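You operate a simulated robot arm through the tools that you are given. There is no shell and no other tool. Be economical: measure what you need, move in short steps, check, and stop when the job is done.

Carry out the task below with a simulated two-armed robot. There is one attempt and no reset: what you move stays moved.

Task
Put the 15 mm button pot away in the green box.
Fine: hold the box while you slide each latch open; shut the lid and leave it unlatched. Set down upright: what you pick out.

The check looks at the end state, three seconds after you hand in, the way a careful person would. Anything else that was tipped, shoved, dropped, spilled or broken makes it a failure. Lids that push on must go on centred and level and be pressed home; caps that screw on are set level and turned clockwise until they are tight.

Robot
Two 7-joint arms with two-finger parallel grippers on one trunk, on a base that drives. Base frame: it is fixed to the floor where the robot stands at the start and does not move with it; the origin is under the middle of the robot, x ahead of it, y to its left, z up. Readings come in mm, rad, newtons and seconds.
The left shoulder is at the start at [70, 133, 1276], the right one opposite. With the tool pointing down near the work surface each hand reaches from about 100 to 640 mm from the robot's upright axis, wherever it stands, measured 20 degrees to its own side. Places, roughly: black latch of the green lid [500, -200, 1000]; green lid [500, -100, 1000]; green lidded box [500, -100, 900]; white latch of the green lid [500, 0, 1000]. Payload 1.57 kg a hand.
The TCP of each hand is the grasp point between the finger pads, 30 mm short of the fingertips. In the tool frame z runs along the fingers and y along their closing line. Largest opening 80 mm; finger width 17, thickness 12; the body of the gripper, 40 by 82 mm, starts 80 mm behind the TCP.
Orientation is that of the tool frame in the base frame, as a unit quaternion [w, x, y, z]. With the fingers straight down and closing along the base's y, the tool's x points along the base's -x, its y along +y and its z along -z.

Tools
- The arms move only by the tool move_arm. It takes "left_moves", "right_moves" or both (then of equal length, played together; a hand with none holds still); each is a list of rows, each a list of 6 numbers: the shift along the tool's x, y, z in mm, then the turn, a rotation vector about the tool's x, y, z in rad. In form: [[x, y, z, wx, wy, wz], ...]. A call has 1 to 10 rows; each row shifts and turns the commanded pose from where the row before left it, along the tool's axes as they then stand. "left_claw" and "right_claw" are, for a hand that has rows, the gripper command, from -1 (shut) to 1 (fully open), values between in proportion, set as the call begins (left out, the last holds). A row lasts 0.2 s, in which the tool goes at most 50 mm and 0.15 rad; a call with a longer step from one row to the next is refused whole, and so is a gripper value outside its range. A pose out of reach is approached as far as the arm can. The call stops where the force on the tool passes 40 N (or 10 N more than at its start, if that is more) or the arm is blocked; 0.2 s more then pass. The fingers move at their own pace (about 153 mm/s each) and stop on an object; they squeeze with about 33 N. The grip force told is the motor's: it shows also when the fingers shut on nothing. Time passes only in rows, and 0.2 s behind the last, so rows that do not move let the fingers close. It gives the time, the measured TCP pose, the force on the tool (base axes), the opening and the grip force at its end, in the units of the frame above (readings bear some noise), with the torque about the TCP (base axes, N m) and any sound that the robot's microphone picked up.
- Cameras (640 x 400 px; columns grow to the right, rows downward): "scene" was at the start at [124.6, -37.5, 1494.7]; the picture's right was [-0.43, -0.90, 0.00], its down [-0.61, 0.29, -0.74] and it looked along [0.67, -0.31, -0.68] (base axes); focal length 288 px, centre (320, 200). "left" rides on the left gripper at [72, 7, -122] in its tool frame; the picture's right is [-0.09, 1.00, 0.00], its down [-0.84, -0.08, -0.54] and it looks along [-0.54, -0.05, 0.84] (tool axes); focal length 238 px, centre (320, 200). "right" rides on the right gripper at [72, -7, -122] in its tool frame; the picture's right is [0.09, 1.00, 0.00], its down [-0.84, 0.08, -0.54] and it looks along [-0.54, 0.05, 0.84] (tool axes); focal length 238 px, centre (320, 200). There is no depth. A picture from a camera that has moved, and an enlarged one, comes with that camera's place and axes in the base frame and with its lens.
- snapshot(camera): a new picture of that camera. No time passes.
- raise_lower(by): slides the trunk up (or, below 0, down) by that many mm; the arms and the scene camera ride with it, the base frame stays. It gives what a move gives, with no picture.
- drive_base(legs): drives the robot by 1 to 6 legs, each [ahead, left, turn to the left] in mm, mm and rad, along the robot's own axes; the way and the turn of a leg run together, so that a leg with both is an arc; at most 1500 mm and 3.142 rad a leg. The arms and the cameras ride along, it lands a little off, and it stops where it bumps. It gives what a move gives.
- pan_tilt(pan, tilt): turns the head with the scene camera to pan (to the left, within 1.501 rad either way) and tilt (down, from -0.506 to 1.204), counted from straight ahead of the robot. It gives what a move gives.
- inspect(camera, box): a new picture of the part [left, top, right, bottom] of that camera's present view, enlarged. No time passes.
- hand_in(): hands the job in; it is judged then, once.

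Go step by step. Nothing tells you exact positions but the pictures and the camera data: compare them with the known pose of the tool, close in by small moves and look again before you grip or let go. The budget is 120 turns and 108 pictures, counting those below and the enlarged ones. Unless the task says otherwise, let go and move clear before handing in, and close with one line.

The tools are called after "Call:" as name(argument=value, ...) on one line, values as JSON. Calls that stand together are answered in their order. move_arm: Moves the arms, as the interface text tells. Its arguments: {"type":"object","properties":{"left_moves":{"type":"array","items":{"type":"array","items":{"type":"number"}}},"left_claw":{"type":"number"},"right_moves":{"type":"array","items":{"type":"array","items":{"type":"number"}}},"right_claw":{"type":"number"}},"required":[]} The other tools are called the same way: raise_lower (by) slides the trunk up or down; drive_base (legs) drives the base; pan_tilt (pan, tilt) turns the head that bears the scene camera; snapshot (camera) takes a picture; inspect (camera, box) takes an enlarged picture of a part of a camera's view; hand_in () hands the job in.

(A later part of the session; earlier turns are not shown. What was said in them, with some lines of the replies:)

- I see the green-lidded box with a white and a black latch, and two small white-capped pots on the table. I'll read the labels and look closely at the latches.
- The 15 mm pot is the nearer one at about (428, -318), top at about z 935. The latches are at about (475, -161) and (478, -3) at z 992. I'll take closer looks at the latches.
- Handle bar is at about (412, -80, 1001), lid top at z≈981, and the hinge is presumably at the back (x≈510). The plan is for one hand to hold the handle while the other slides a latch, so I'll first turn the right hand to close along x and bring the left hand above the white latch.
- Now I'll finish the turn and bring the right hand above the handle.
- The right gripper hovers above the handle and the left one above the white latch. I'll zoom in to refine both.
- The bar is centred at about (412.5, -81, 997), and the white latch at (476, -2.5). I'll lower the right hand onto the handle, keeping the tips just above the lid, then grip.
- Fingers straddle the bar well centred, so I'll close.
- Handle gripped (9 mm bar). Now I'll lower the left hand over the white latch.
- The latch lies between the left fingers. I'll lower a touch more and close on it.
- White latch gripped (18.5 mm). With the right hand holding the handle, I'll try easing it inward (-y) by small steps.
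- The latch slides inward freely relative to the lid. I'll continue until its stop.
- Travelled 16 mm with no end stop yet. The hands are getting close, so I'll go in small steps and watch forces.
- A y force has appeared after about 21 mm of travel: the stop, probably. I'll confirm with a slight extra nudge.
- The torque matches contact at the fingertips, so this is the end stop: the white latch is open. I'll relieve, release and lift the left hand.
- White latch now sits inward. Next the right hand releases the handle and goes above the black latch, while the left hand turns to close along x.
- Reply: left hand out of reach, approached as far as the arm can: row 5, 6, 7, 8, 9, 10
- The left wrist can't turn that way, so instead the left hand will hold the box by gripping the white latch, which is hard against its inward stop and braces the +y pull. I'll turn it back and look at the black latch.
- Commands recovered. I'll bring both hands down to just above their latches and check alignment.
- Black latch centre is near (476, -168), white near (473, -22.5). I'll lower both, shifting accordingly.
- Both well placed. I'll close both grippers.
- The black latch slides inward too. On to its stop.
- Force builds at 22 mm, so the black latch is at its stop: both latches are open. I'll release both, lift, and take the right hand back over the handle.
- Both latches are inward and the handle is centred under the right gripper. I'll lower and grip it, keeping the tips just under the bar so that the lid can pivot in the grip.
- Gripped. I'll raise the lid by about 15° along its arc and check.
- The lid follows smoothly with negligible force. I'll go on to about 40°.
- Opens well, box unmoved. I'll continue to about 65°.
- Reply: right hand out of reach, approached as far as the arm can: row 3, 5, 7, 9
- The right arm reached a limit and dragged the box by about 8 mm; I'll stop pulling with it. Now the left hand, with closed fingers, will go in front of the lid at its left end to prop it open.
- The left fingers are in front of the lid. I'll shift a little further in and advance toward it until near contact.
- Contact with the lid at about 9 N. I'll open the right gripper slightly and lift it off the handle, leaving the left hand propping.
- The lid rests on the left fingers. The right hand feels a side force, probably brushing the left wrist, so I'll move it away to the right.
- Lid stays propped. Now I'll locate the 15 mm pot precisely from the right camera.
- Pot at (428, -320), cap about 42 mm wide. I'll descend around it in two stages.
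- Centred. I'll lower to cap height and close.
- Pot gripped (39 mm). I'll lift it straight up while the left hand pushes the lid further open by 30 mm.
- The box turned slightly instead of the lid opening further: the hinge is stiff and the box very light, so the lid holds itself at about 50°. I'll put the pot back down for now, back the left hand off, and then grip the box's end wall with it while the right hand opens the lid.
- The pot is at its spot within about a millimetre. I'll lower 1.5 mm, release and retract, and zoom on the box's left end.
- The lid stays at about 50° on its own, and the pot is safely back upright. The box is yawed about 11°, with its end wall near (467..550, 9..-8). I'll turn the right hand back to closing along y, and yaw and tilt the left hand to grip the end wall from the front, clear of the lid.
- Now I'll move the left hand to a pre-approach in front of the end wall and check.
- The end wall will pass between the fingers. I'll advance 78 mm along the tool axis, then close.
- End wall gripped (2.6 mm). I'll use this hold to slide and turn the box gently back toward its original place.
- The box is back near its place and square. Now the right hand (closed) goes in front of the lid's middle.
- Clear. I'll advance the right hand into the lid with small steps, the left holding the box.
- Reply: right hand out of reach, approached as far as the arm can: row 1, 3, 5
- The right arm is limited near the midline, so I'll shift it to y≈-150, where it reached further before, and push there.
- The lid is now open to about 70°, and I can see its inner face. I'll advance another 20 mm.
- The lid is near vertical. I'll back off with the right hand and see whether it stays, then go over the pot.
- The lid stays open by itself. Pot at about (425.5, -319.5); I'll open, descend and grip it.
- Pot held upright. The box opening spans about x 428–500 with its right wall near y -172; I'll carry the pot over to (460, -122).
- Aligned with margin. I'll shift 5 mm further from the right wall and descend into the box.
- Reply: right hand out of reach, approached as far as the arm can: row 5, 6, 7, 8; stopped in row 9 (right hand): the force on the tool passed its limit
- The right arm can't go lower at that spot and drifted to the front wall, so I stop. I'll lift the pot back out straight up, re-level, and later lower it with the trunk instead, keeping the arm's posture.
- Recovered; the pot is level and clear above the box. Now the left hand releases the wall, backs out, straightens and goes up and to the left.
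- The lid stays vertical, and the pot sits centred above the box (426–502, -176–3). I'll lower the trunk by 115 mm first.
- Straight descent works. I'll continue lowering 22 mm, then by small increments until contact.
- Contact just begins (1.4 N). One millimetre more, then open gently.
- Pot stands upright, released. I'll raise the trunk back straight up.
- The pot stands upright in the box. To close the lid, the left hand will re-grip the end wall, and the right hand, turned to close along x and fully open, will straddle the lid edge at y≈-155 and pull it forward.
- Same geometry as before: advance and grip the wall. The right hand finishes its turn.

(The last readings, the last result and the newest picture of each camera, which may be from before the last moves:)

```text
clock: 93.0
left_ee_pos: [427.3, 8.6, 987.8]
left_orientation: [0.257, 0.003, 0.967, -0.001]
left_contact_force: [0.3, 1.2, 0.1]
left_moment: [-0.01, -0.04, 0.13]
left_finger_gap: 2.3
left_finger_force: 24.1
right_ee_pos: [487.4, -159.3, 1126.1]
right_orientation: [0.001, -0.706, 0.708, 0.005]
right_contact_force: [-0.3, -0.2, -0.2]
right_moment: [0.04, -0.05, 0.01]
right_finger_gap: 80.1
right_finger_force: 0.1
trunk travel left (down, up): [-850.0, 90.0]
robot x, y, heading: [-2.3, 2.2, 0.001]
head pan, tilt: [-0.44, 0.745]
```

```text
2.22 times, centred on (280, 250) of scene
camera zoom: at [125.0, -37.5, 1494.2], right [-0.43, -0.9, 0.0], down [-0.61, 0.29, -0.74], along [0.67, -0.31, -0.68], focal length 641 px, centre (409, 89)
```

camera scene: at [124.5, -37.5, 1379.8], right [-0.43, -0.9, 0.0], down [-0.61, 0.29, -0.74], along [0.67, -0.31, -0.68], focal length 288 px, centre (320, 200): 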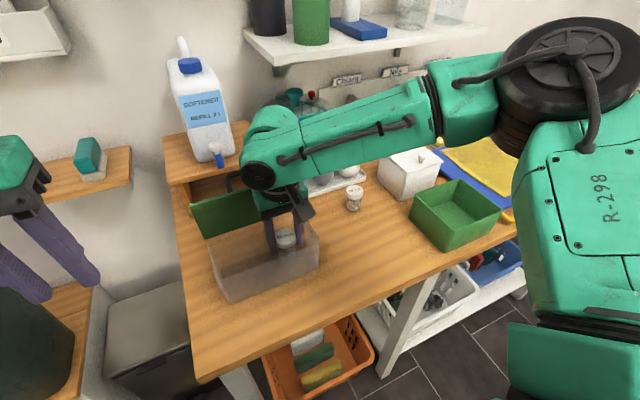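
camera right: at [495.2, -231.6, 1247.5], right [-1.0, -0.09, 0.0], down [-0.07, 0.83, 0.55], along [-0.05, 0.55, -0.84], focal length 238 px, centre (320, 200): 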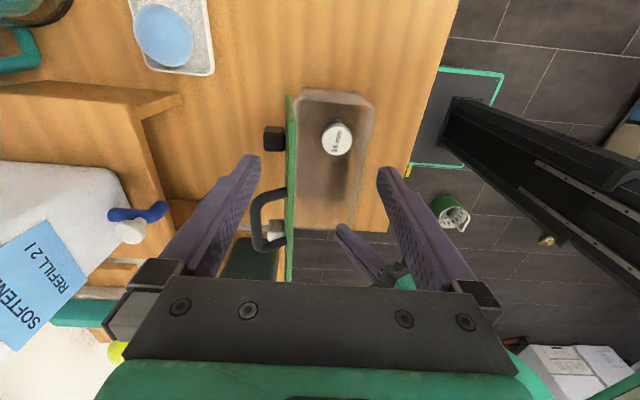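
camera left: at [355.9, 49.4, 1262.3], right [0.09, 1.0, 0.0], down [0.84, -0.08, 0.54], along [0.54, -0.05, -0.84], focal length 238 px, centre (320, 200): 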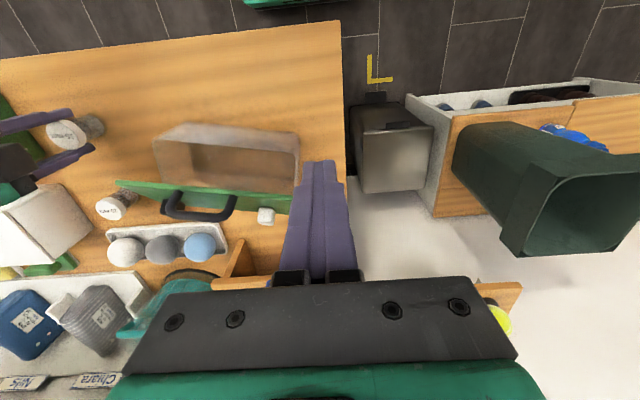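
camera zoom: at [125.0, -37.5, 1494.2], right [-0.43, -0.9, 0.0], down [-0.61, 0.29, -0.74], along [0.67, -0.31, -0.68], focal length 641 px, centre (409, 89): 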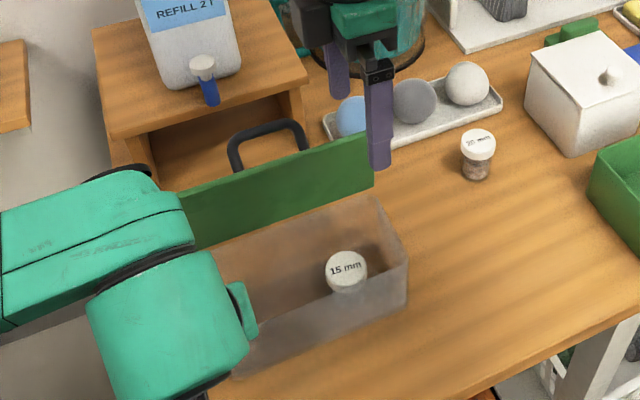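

The left grips the wall, and the right straddles the lid edge from above. I'll descend 54 mm so that the rear finger is behind the lid.

Call:
move_arm(right_moves=[[0, 0, 18, 0, 0, 0], [0, 0, 18, 0, 0, 0], [0, 0, 18, 0, 0, 0], [0, 0, 0, 0, 0, 0]])

Call:
inspect(camera="right", box=[200, 60, 440, 240])

```text
clock: 94.0
left_ee_pos: [429.4, 7.5, 986.9]
left_orientation: [0.257, 0.005, 0.966, -0.002]
left_contact_force: [0.5, 0.4, -0.1]
left_moment: [-0.01, 0.03, 0.12]
left_finger_gap: 2.6
left_finger_force: 23.6
right_ee_pos: [485.3, -156.8, 1071.1]
right_orientation: [0.001, -0.706, 0.709, 0.005]
right_contact_force: [-0.2, -0.1, 0.2]
right_moment: [0.0, -0.01, 0.0]
right_finger_gap: 79.8
right_finger_force: 0.0
trunk travel left (down, up): [-850.0, 90.0]
robot x, y, heading: [1.2, -1.3, 0.004]
head pan, tilt: [-0.44, 0.745]
```

```text
2.22 times, centred on (320, 150) of right
camera zoom: at [493.3, -230.3, 1193.3], right [-1.0, -0.09, 0.0], down [-0.07, 0.83, 0.55], along [-0.05, 0.55, -0.84], focal length 530 px, centre (320, 311)
```

zoom: 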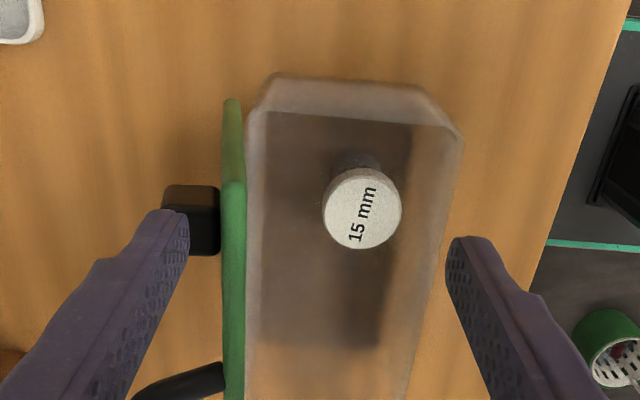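

Rear finger is behind the lid. I'll pull toward the robot, 40 mm in small steps.

Call:
move_arm(right_moves=[[0, 4, 0, 0, 0, 0], [0, 4, 0, 0, 0, 0], [0, 4, 0, 0, 0, 0], [0, 4, 0, 0, 0, 0], [0, 4, 0, 0, 0, 0], [0, 4, 0, 0, 0, 0], [0, 4, 0, 0, 0, 0], [0, 4, 0, 0, 0, 0], [0, 4, 0, 0, 0, 0], [0, 4, 0, 0, 0, 0]])

Call:
inspect(camera="right", box=[200, 60, 440, 240])

```text
clock: 96.2
left_ee_pos: [428.6, 7.9, 987.3]
left_orientation: [0.257, 0.005, 0.967, -0.001]
left_contact_force: [0.6, -0.3, -0.5]
left_moment: [-0.01, 0.07, 0.03]
left_finger_gap: 2.5
left_finger_force: 24.5
right_ee_pos: [445.2, -159.3, 1071.9]
right_orientation: [0.001, -0.705, 0.709, 0.004]
right_contact_force: [0.1, -0.2, -0.2]
right_moment: [-0.03, -0.02, 0.02]
right_finger_gap: 79.7
right_finger_force: 0.1
trunk travel left (down, up): [-850.0, 90.0]
robot x, y, heading: [1.8, -2.3, -0.003]
head pan, tilt: [-0.44, 0.745]
```

```text
2.22 times, centred on (320, 150) of right
camera zoom: at [453.4, -231.7, 1193.9], right [-1.0, -0.09, 0.0], down [-0.07, 0.83, 0.55], along [-0.05, 0.55, -0.84], focal length 530 px, centre (320, 311)
```

zoom: 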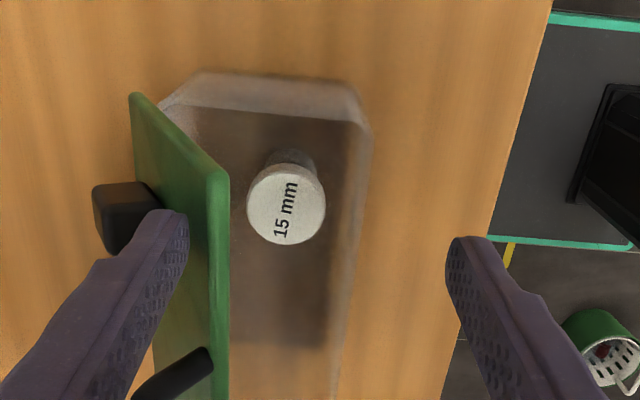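

Call:
move_arm(right_moves=[[0, 4, 0, 0, 0, 0], [0, 4, 0, 0, 0, 0], [0, 4, 0, 0, 0, 0], [0, 4, 0, 0, 0, 0], [0, 4, 0, 0, 0, 0], [0, 4, 0, 0, 0, 0], [0, 4, 0, 0, 0, 0], [0, 0, 0, 0, 0, 0]])

Call:
inspect(camera="right", box=[200, 60, 440, 240])

```text
clock: 98.0
left_ee_pos: [428.7, 8.4, 988.2]
left_orientation: [0.256, 0.005, 0.967, -0.001]
left_contact_force: [0.2, -0.4, 0.8]
left_moment: [0.02, 0.04, 0.01]
left_finger_gap: 2.4
left_finger_force: 23.6
right_ee_pos: [419.1, -159.7, 1072.6]
right_orientation: [0.002, -0.705, 0.709, 0.005]
right_contact_force: [0.8, -0.5, 0.2]
right_moment: [-0.02, -0.01, -0.02]
right_finger_gap: 80.0
right_finger_force: 0.0
trunk travel left (down, up): [-850.0, 90.0]
robot x, y, heading: [-5.3, -1.6, -0.003]
head pan, tilt: [-0.44, 0.745]
```

```text
2.22 times, centred on (320, 150) of right
camera zoom: at [426.0, -231.6, 1194.5], right [-1.0, -0.09, 0.0], down [-0.07, 0.83, 0.55], along [-0.05, 0.55, -0.84], focal length 530 px, centre (320, 311)
```

zoom: 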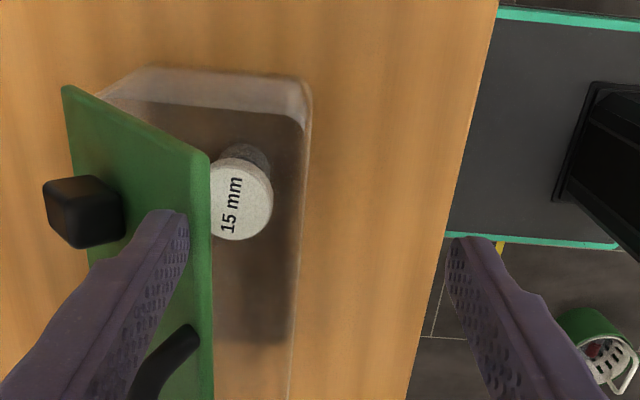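

The lid is at about 50°. Keeping the left hold, I'll press the lid down further with the rear finger moving down.

Call:
move_arm(right_moves=[[0, 1, 4, 0, 0, 0], [0, 1, 4, 0, 0, 0], [0, 1, 4, 0, 0, 0], [0, 1, 4, 0, 0, 0], [0, 1, 4, 0, 0, 0], [0, 1, 4, 0, 0, 0], [0, 1, 4, 0, 0, 0], [0, 1, 4, 0, 0, 0], [0, 0, 0, 0, 0, 0]])

Call:
inspect(camera="scene", box=[180, 180, 380, 340])

```text
clock: 100.0
left_ee_pos: [427.9, 8.1, 986.8]
left_orientation: [0.256, 0.006, 0.967, -0.001]
left_contact_force: [-0.5, 0.5, -1.3]
left_moment: [0.0, 0.03, 0.0]
left_finger_gap: 2.0
left_finger_force: 24.0
right_ee_pos: [409.3, -158.1, 1040.0]
right_orientation: [0.001, -0.705, 0.709, 0.005]
right_contact_force: [0.5, -1.1, -0.2]
right_moment: [-0.01, 0.01, 0.01]
right_finger_gap: 80.2
right_finger_force: 0.1
trunk travel left (down, up): [-850.0, 90.0]
robot x, y, heading: [-0.8, -0.3, -0.004]
head pan, tilt: [-0.44, 0.745]
```

```text
2.50 times, centred on (280, 260) of scene
camera zoom: at [125.0, -37.4, 1494.2], right [-0.43, -0.9, 0.0], down [-0.61, 0.29, -0.74], along [0.67, -0.31, -0.68], focal length 721 px, centre (420, 50)
```

zoom: 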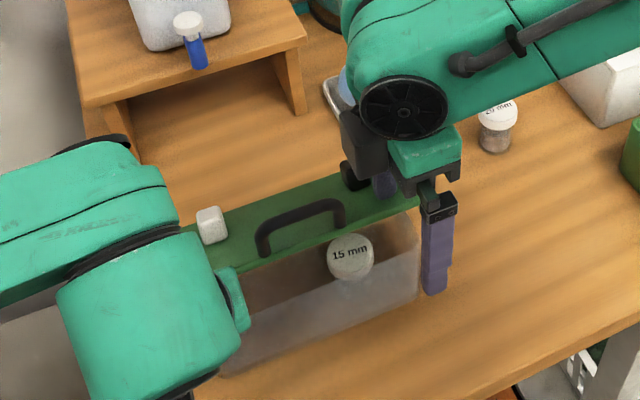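

The lid is at about 30–35°. Now I release the left hand from the wall and back it out, the lid holding itself.

Call:
move_arm(left_moves=[[0, 0, 0, 0, 0, 0], [0, 0, 0, 0, 0, 0], [0, 0, -25, 0, 0, 0], [0, 0, -35, 0, 0, 0], [0, 10, -35, 0, 0, 0], [0, 20, -20, 0, 0.13, 0], [0, 20, -20, 0, 0.13, 0], [0, 20, -20, 0, 0.13, 0], [0, 20, -20, 0, 0.13, 0], [0, 0, -30, 0, 0, 0]], left_claw=-0.6)

Call:
move_arm(right_moves=[[0, 1, 4, 0, 0, 0], [0, 1, 4, 0, 0, 0], [0, 1, 4, 0, 0, 0], [0, 0, 4, 0, 0, 0], [0, 0, 0, 0, 0, 0]])

Call:
inspect(camera="scene", box=[180, 180, 380, 340])

```text
clock: 102.2
left_ee_pos: [357.0, 100.0, 1175.2]
left_orientation: [-0.002, 0.005, 1.0, 0.0]
left_contact_force: [0.2, -0.1, -0.9]
left_moment: [0.0, 0.02, -0.02]
left_finger_gap: 15.9
left_finger_force: 0.1
right_ee_pos: [409.9, -159.6, 1040.5]
right_orientation: [0.001, -0.706, 0.709, 0.005]
right_contact_force: [0.4, -0.3, 0.1]
right_moment: [0.03, 0.02, 0.0]
right_finger_gap: 80.0
right_finger_force: 0.0
trunk travel left (down, up): [-850.0, 90.0]
robot x, y, heading: [2.3, -2.0, 0.003]
head pan, tilt: [-0.44, 0.745]
```

```text
clock: 103.4
left_ee_pos: [357.4, 99.6, 1174.7]
left_orientation: [-0.001, 0.006, 1.0, 0.0]
left_contact_force: [0.0, -0.6, -0.5]
left_moment: [-0.02, 0.0, 0.0]
left_finger_gap: 16.0
left_finger_force: 0.1
right_ee_pos: [406.0, -158.7, 1025.1]
right_orientation: [0.001, -0.705, 0.71, 0.004]
right_contact_force: [-0.4, 0.4, 0.5]
right_moment: [-0.03, 0.01, 0.0]
right_finger_gap: 79.8
right_finger_force: 0.1
trunk travel left (down, up): [-850.0, 90.0]
robot x, y, heading: [0.9, 0.7, 0.003]
head pan, tilt: [-0.44, 0.745]
```

```text
2.50 times, centred on (280, 260) of scene
camera zoom: at [124.7, -37.5, 1494.2], right [-0.43, -0.9, 0.0], down [-0.61, 0.29, -0.74], along [0.67, -0.31, -0.68], focal length 721 px, centre (420, 50)
```

zoom: 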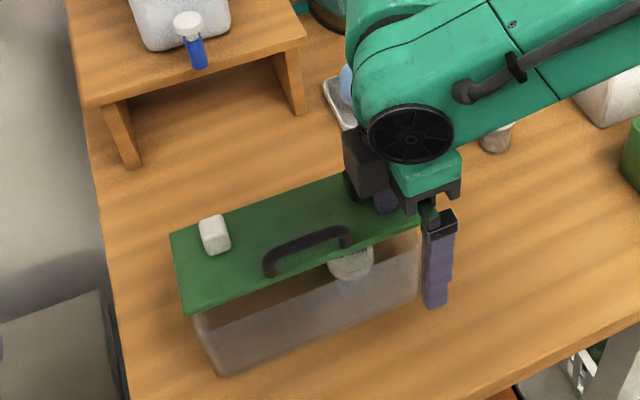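

Nearly shut. I'll press on down until I feel the rim.

Call:
move_arm(right_moves=[[0, 0, 4, 0, 0, 0], [0, 0, 4, 0, 0, 0], [0, 0, 3, 0, 0, 0], [0, 0, 2, 0, 0, 0], [0, 0, 1, 0, 0, 0], [0, 0, 0, 0, 0, 0]])

Call:
inspect(camera="scene", box=[180, 180, 380, 340])

```text
clock: 104.8
left_ee_pos: [356.8, 99.2, 1174.6]
left_orientation: [-0.001, 0.005, 1.0, 0.0]
left_contact_force: [-0.6, -0.1, -0.2]
left_moment: [-0.01, 0.0, 0.0]
left_finger_gap: 15.8
left_finger_force: 0.0
right_ee_pos: [406.7, -158.6, 1012.0]
right_orientation: [0.002, -0.705, 0.709, 0.005]
right_contact_force: [-0.8, 0.3, -1.2]
right_moment: [-0.04, -0.01, -0.02]
right_finger_gap: 79.8
right_finger_force: 0.1
trunk travel left (down, up): [-850.0, 90.0]
robot x, y, heading: [0.3, 3.1, -0.0]
head pan, tilt: [-0.44, 0.745]
```

```text
2.50 times, centred on (280, 260) of scene
camera zoom: at [124.7, -37.5, 1494.2], right [-0.43, -0.9, 0.0], down [-0.61, 0.29, -0.74], along [0.67, -0.31, -0.68], focal length 721 px, centre (420, 50)
```

zoom: 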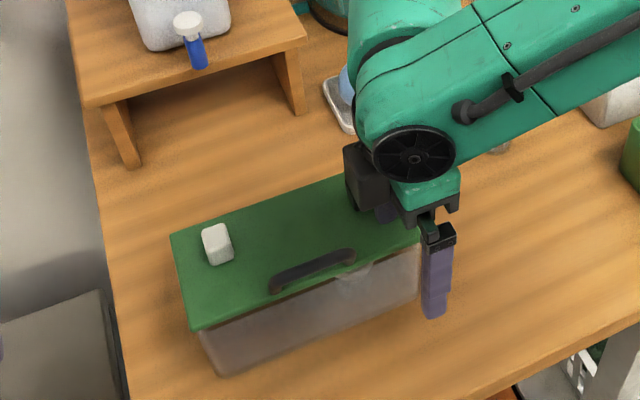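

Almost flat, with no contact force yet. A little more, in 1 mm steps.

Call:
move_arm(right_moves=[[0, 0, 1.5, 0, 0, 0], [0, 0, 1.5, 0, 0, 0], [0, 0, 1, 0, 0, 0], [0, 0, 1, 0, 0, 0], [0, 0, 0, 0, 0, 0]])

```text
clock: 106.0
left_ee_pos: [357.0, 99.7, 1173.7]
left_orientation: [0.0, 0.005, 1.0, 0.0]
left_contact_force: [-0.1, 0.4, 0.4]
left_moment: [0.0, -0.02, 0.01]
left_finger_gap: 15.9
left_finger_force: 0.0
right_ee_pos: [406.5, -158.4, 1004.8]
right_orientation: [0.001, -0.705, 0.709, 0.006]
right_contact_force: [0.2, 0.0, -0.8]
right_moment: [-0.01, -0.01, 0.01]
right_finger_gap: 80.0
right_finger_force: 0.0
trunk travel left (down, up): [-850.0, 90.0]
robot x, y, heading: [-0.3, -0.1, -0.005]
head pan, tilt: [-0.44, 0.745]
```

Call:
move_arm(right_moves=[[0, 0, 1, 0, 0, 0], [0, 0, 1, 0, 0, 0], [0, 0, 1, 0, 0, 0], [0, 0, 1, 0, 0, 0], [0, 0, 0, 0, 0, 0]])

Call:
inspect(camera="right", box=[160, 40, 480, 240])

```text
clock: 107.2
left_ee_pos: [356.4, 100.3, 1175.5]
left_orientation: [0.0, 0.006, 1.0, 0.0]
left_contact_force: [-0.6, -0.4, 0.1]
left_moment: [-0.03, 0.02, 0.01]
left_finger_gap: 16.0
left_finger_force: 0.0
right_ee_pos: [406.6, -158.1, 1002.2]
right_orientation: [0.003, -0.705, 0.709, 0.004]
right_contact_force: [2.5, -2.8, 11.2]
right_moment: [-0.18, -0.58, -0.13]
right_finger_gap: 80.0
right_finger_force: 0.1
trunk travel left (down, up): [-850.0, 90.0]
robot x, y, heading: [-1.3, -1.6, 0.0]
head pan, tilt: [-0.44, 0.745]
```

```text
2.00 times, centred on (320, 140) of right
camera zoom: at [413.5, -230.8, 1124.2], right [-1.0, -0.09, 0.0], down [-0.07, 0.83, 0.55], along [-0.05, 0.55, -0.84], focal length 477 px, centre (320, 320)
```

zoom: 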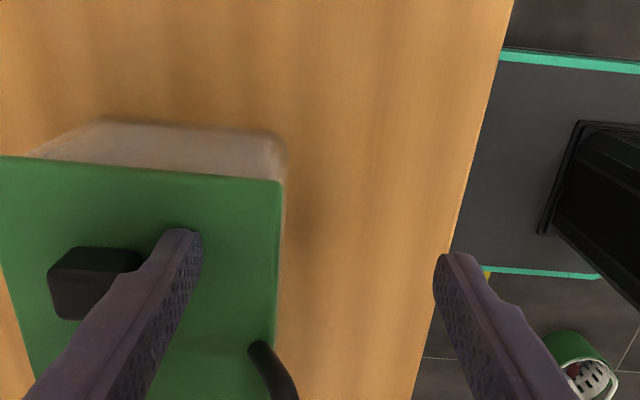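

The lid has met the rim (11 N): it's shut. I'll lift the right hand straight up and clear, then inspect.

Call:
move_arm(right_moves=[[0, 0, -10, 0, 0, 0], [0, 0, -30, 0, 0, 0], [0, 0, -40, 0, 0, 0], [0, 0, -40, 0, 0, 0], [30, 0, -30, 0, 0, 0], [40, 0, -20, 0, 0, 0], [40, 0, 0, 0, 0, 0], [40, 0, 0, 0, 0, 0], [0, 0, 0, 0, 0, 0]])

Call:
snapshot(camera="scene")

Call:
inspect(camera="scene", box=[190, 210, 350, 340])

```text
clock: 109.2
left_ee_pos: [356.9, 100.3, 1175.8]
left_orientation: [-0.001, 0.005, 1.0, 0.0]
left_contact_force: [0.2, 0.0, 1.2]
left_moment: [-0.02, 0.02, -0.03]
left_finger_gap: 16.0
left_finger_force: 0.1
right_ee_pos: [406.5, -308.4, 1168.7]
right_orientation: [0.001, -0.705, 0.709, 0.004]
right_contact_force: [0.4, -0.8, 0.0]
right_moment: [0.01, 0.0, -0.04]
right_finger_gap: 80.0
right_finger_force: 0.0
trunk travel left (down, up): [-850.0, 90.0]
robot x, y, heading: [-2.7, 3.1, -0.001]
head pan, tilt: [-0.44, 0.745]
```

```text
11 pictures are left
camera scene: at [124.6, -37.0, 1494.2], right [-0.43, -0.9, 0.0], down [-0.61, 0.29, -0.74], along [0.67, -0.31, -0.68], focal length 288 px, centre (320, 200)
```

scene: 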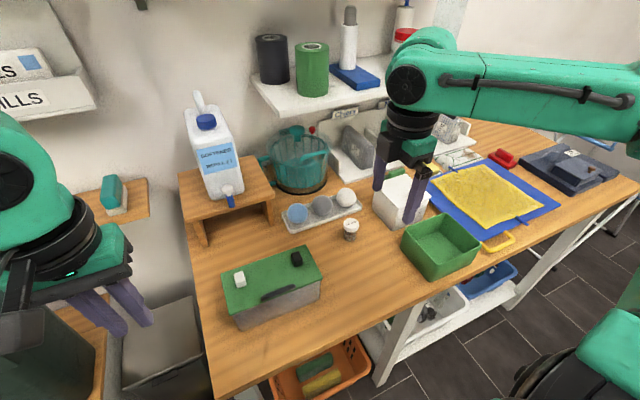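

```text
3.08 times, centred on (270, 275) of scene
camera zoom: at [124.6, -37.0, 1494.2], right [-0.43, -0.9, 0.0], down [-0.61, 0.29, -0.74], along [0.67, -0.31, -0.68], focal length 887 px, centre (474, -31)
```

zoom: 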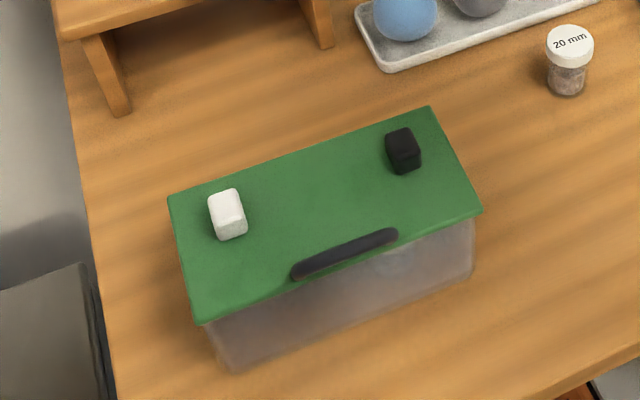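

The lid looks flush, with both latches inward. One close check of the front seam for a gap and of the pot inside.

Call:
inspect(camera="scene", box=[235, 255, 325, 325])

Call:
snapshot(camera="right")

```text
5.71 times, centred on (280, 290) of scene
camera zoom: at [124.6, -37.0, 1494.2], right [-0.43, -0.9, 0.0], down [-0.61, 0.29, -0.74], along [0.67, -0.31, -0.68], focal length 1648 px, centre (549, -314)
```

zoom: 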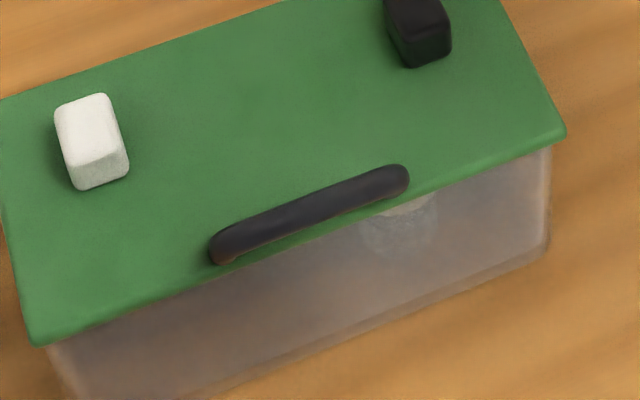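

```text
8 pictures are left
camera right: at [414.8, -380.1, 1290.4], right [-1.0, -0.09, 0.0], down [-0.07, 0.83, 0.55], along [-0.05, 0.55, -0.84], focal length 238 px, centre (320, 200)
```

right: 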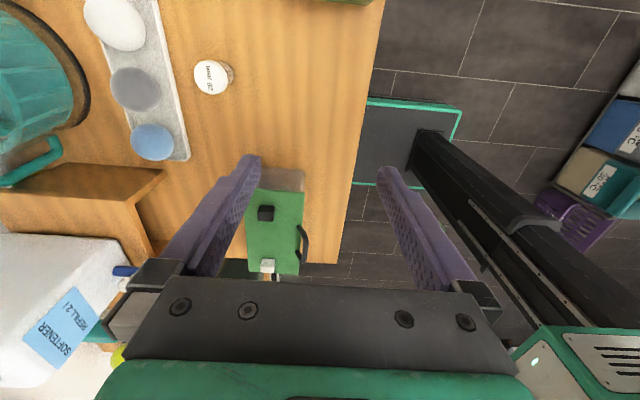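

The lid is flush, both latches are open, the pot stands upright inside, the rest is undisturbed and both hands are clear, so I'll hand in.

Call:
hand_in()

```text
The job is handed in.
```

The 15 mm button pot is upright in the green box, with the lid shut and both latches left open. The box ended up about 5 mm from where it started.
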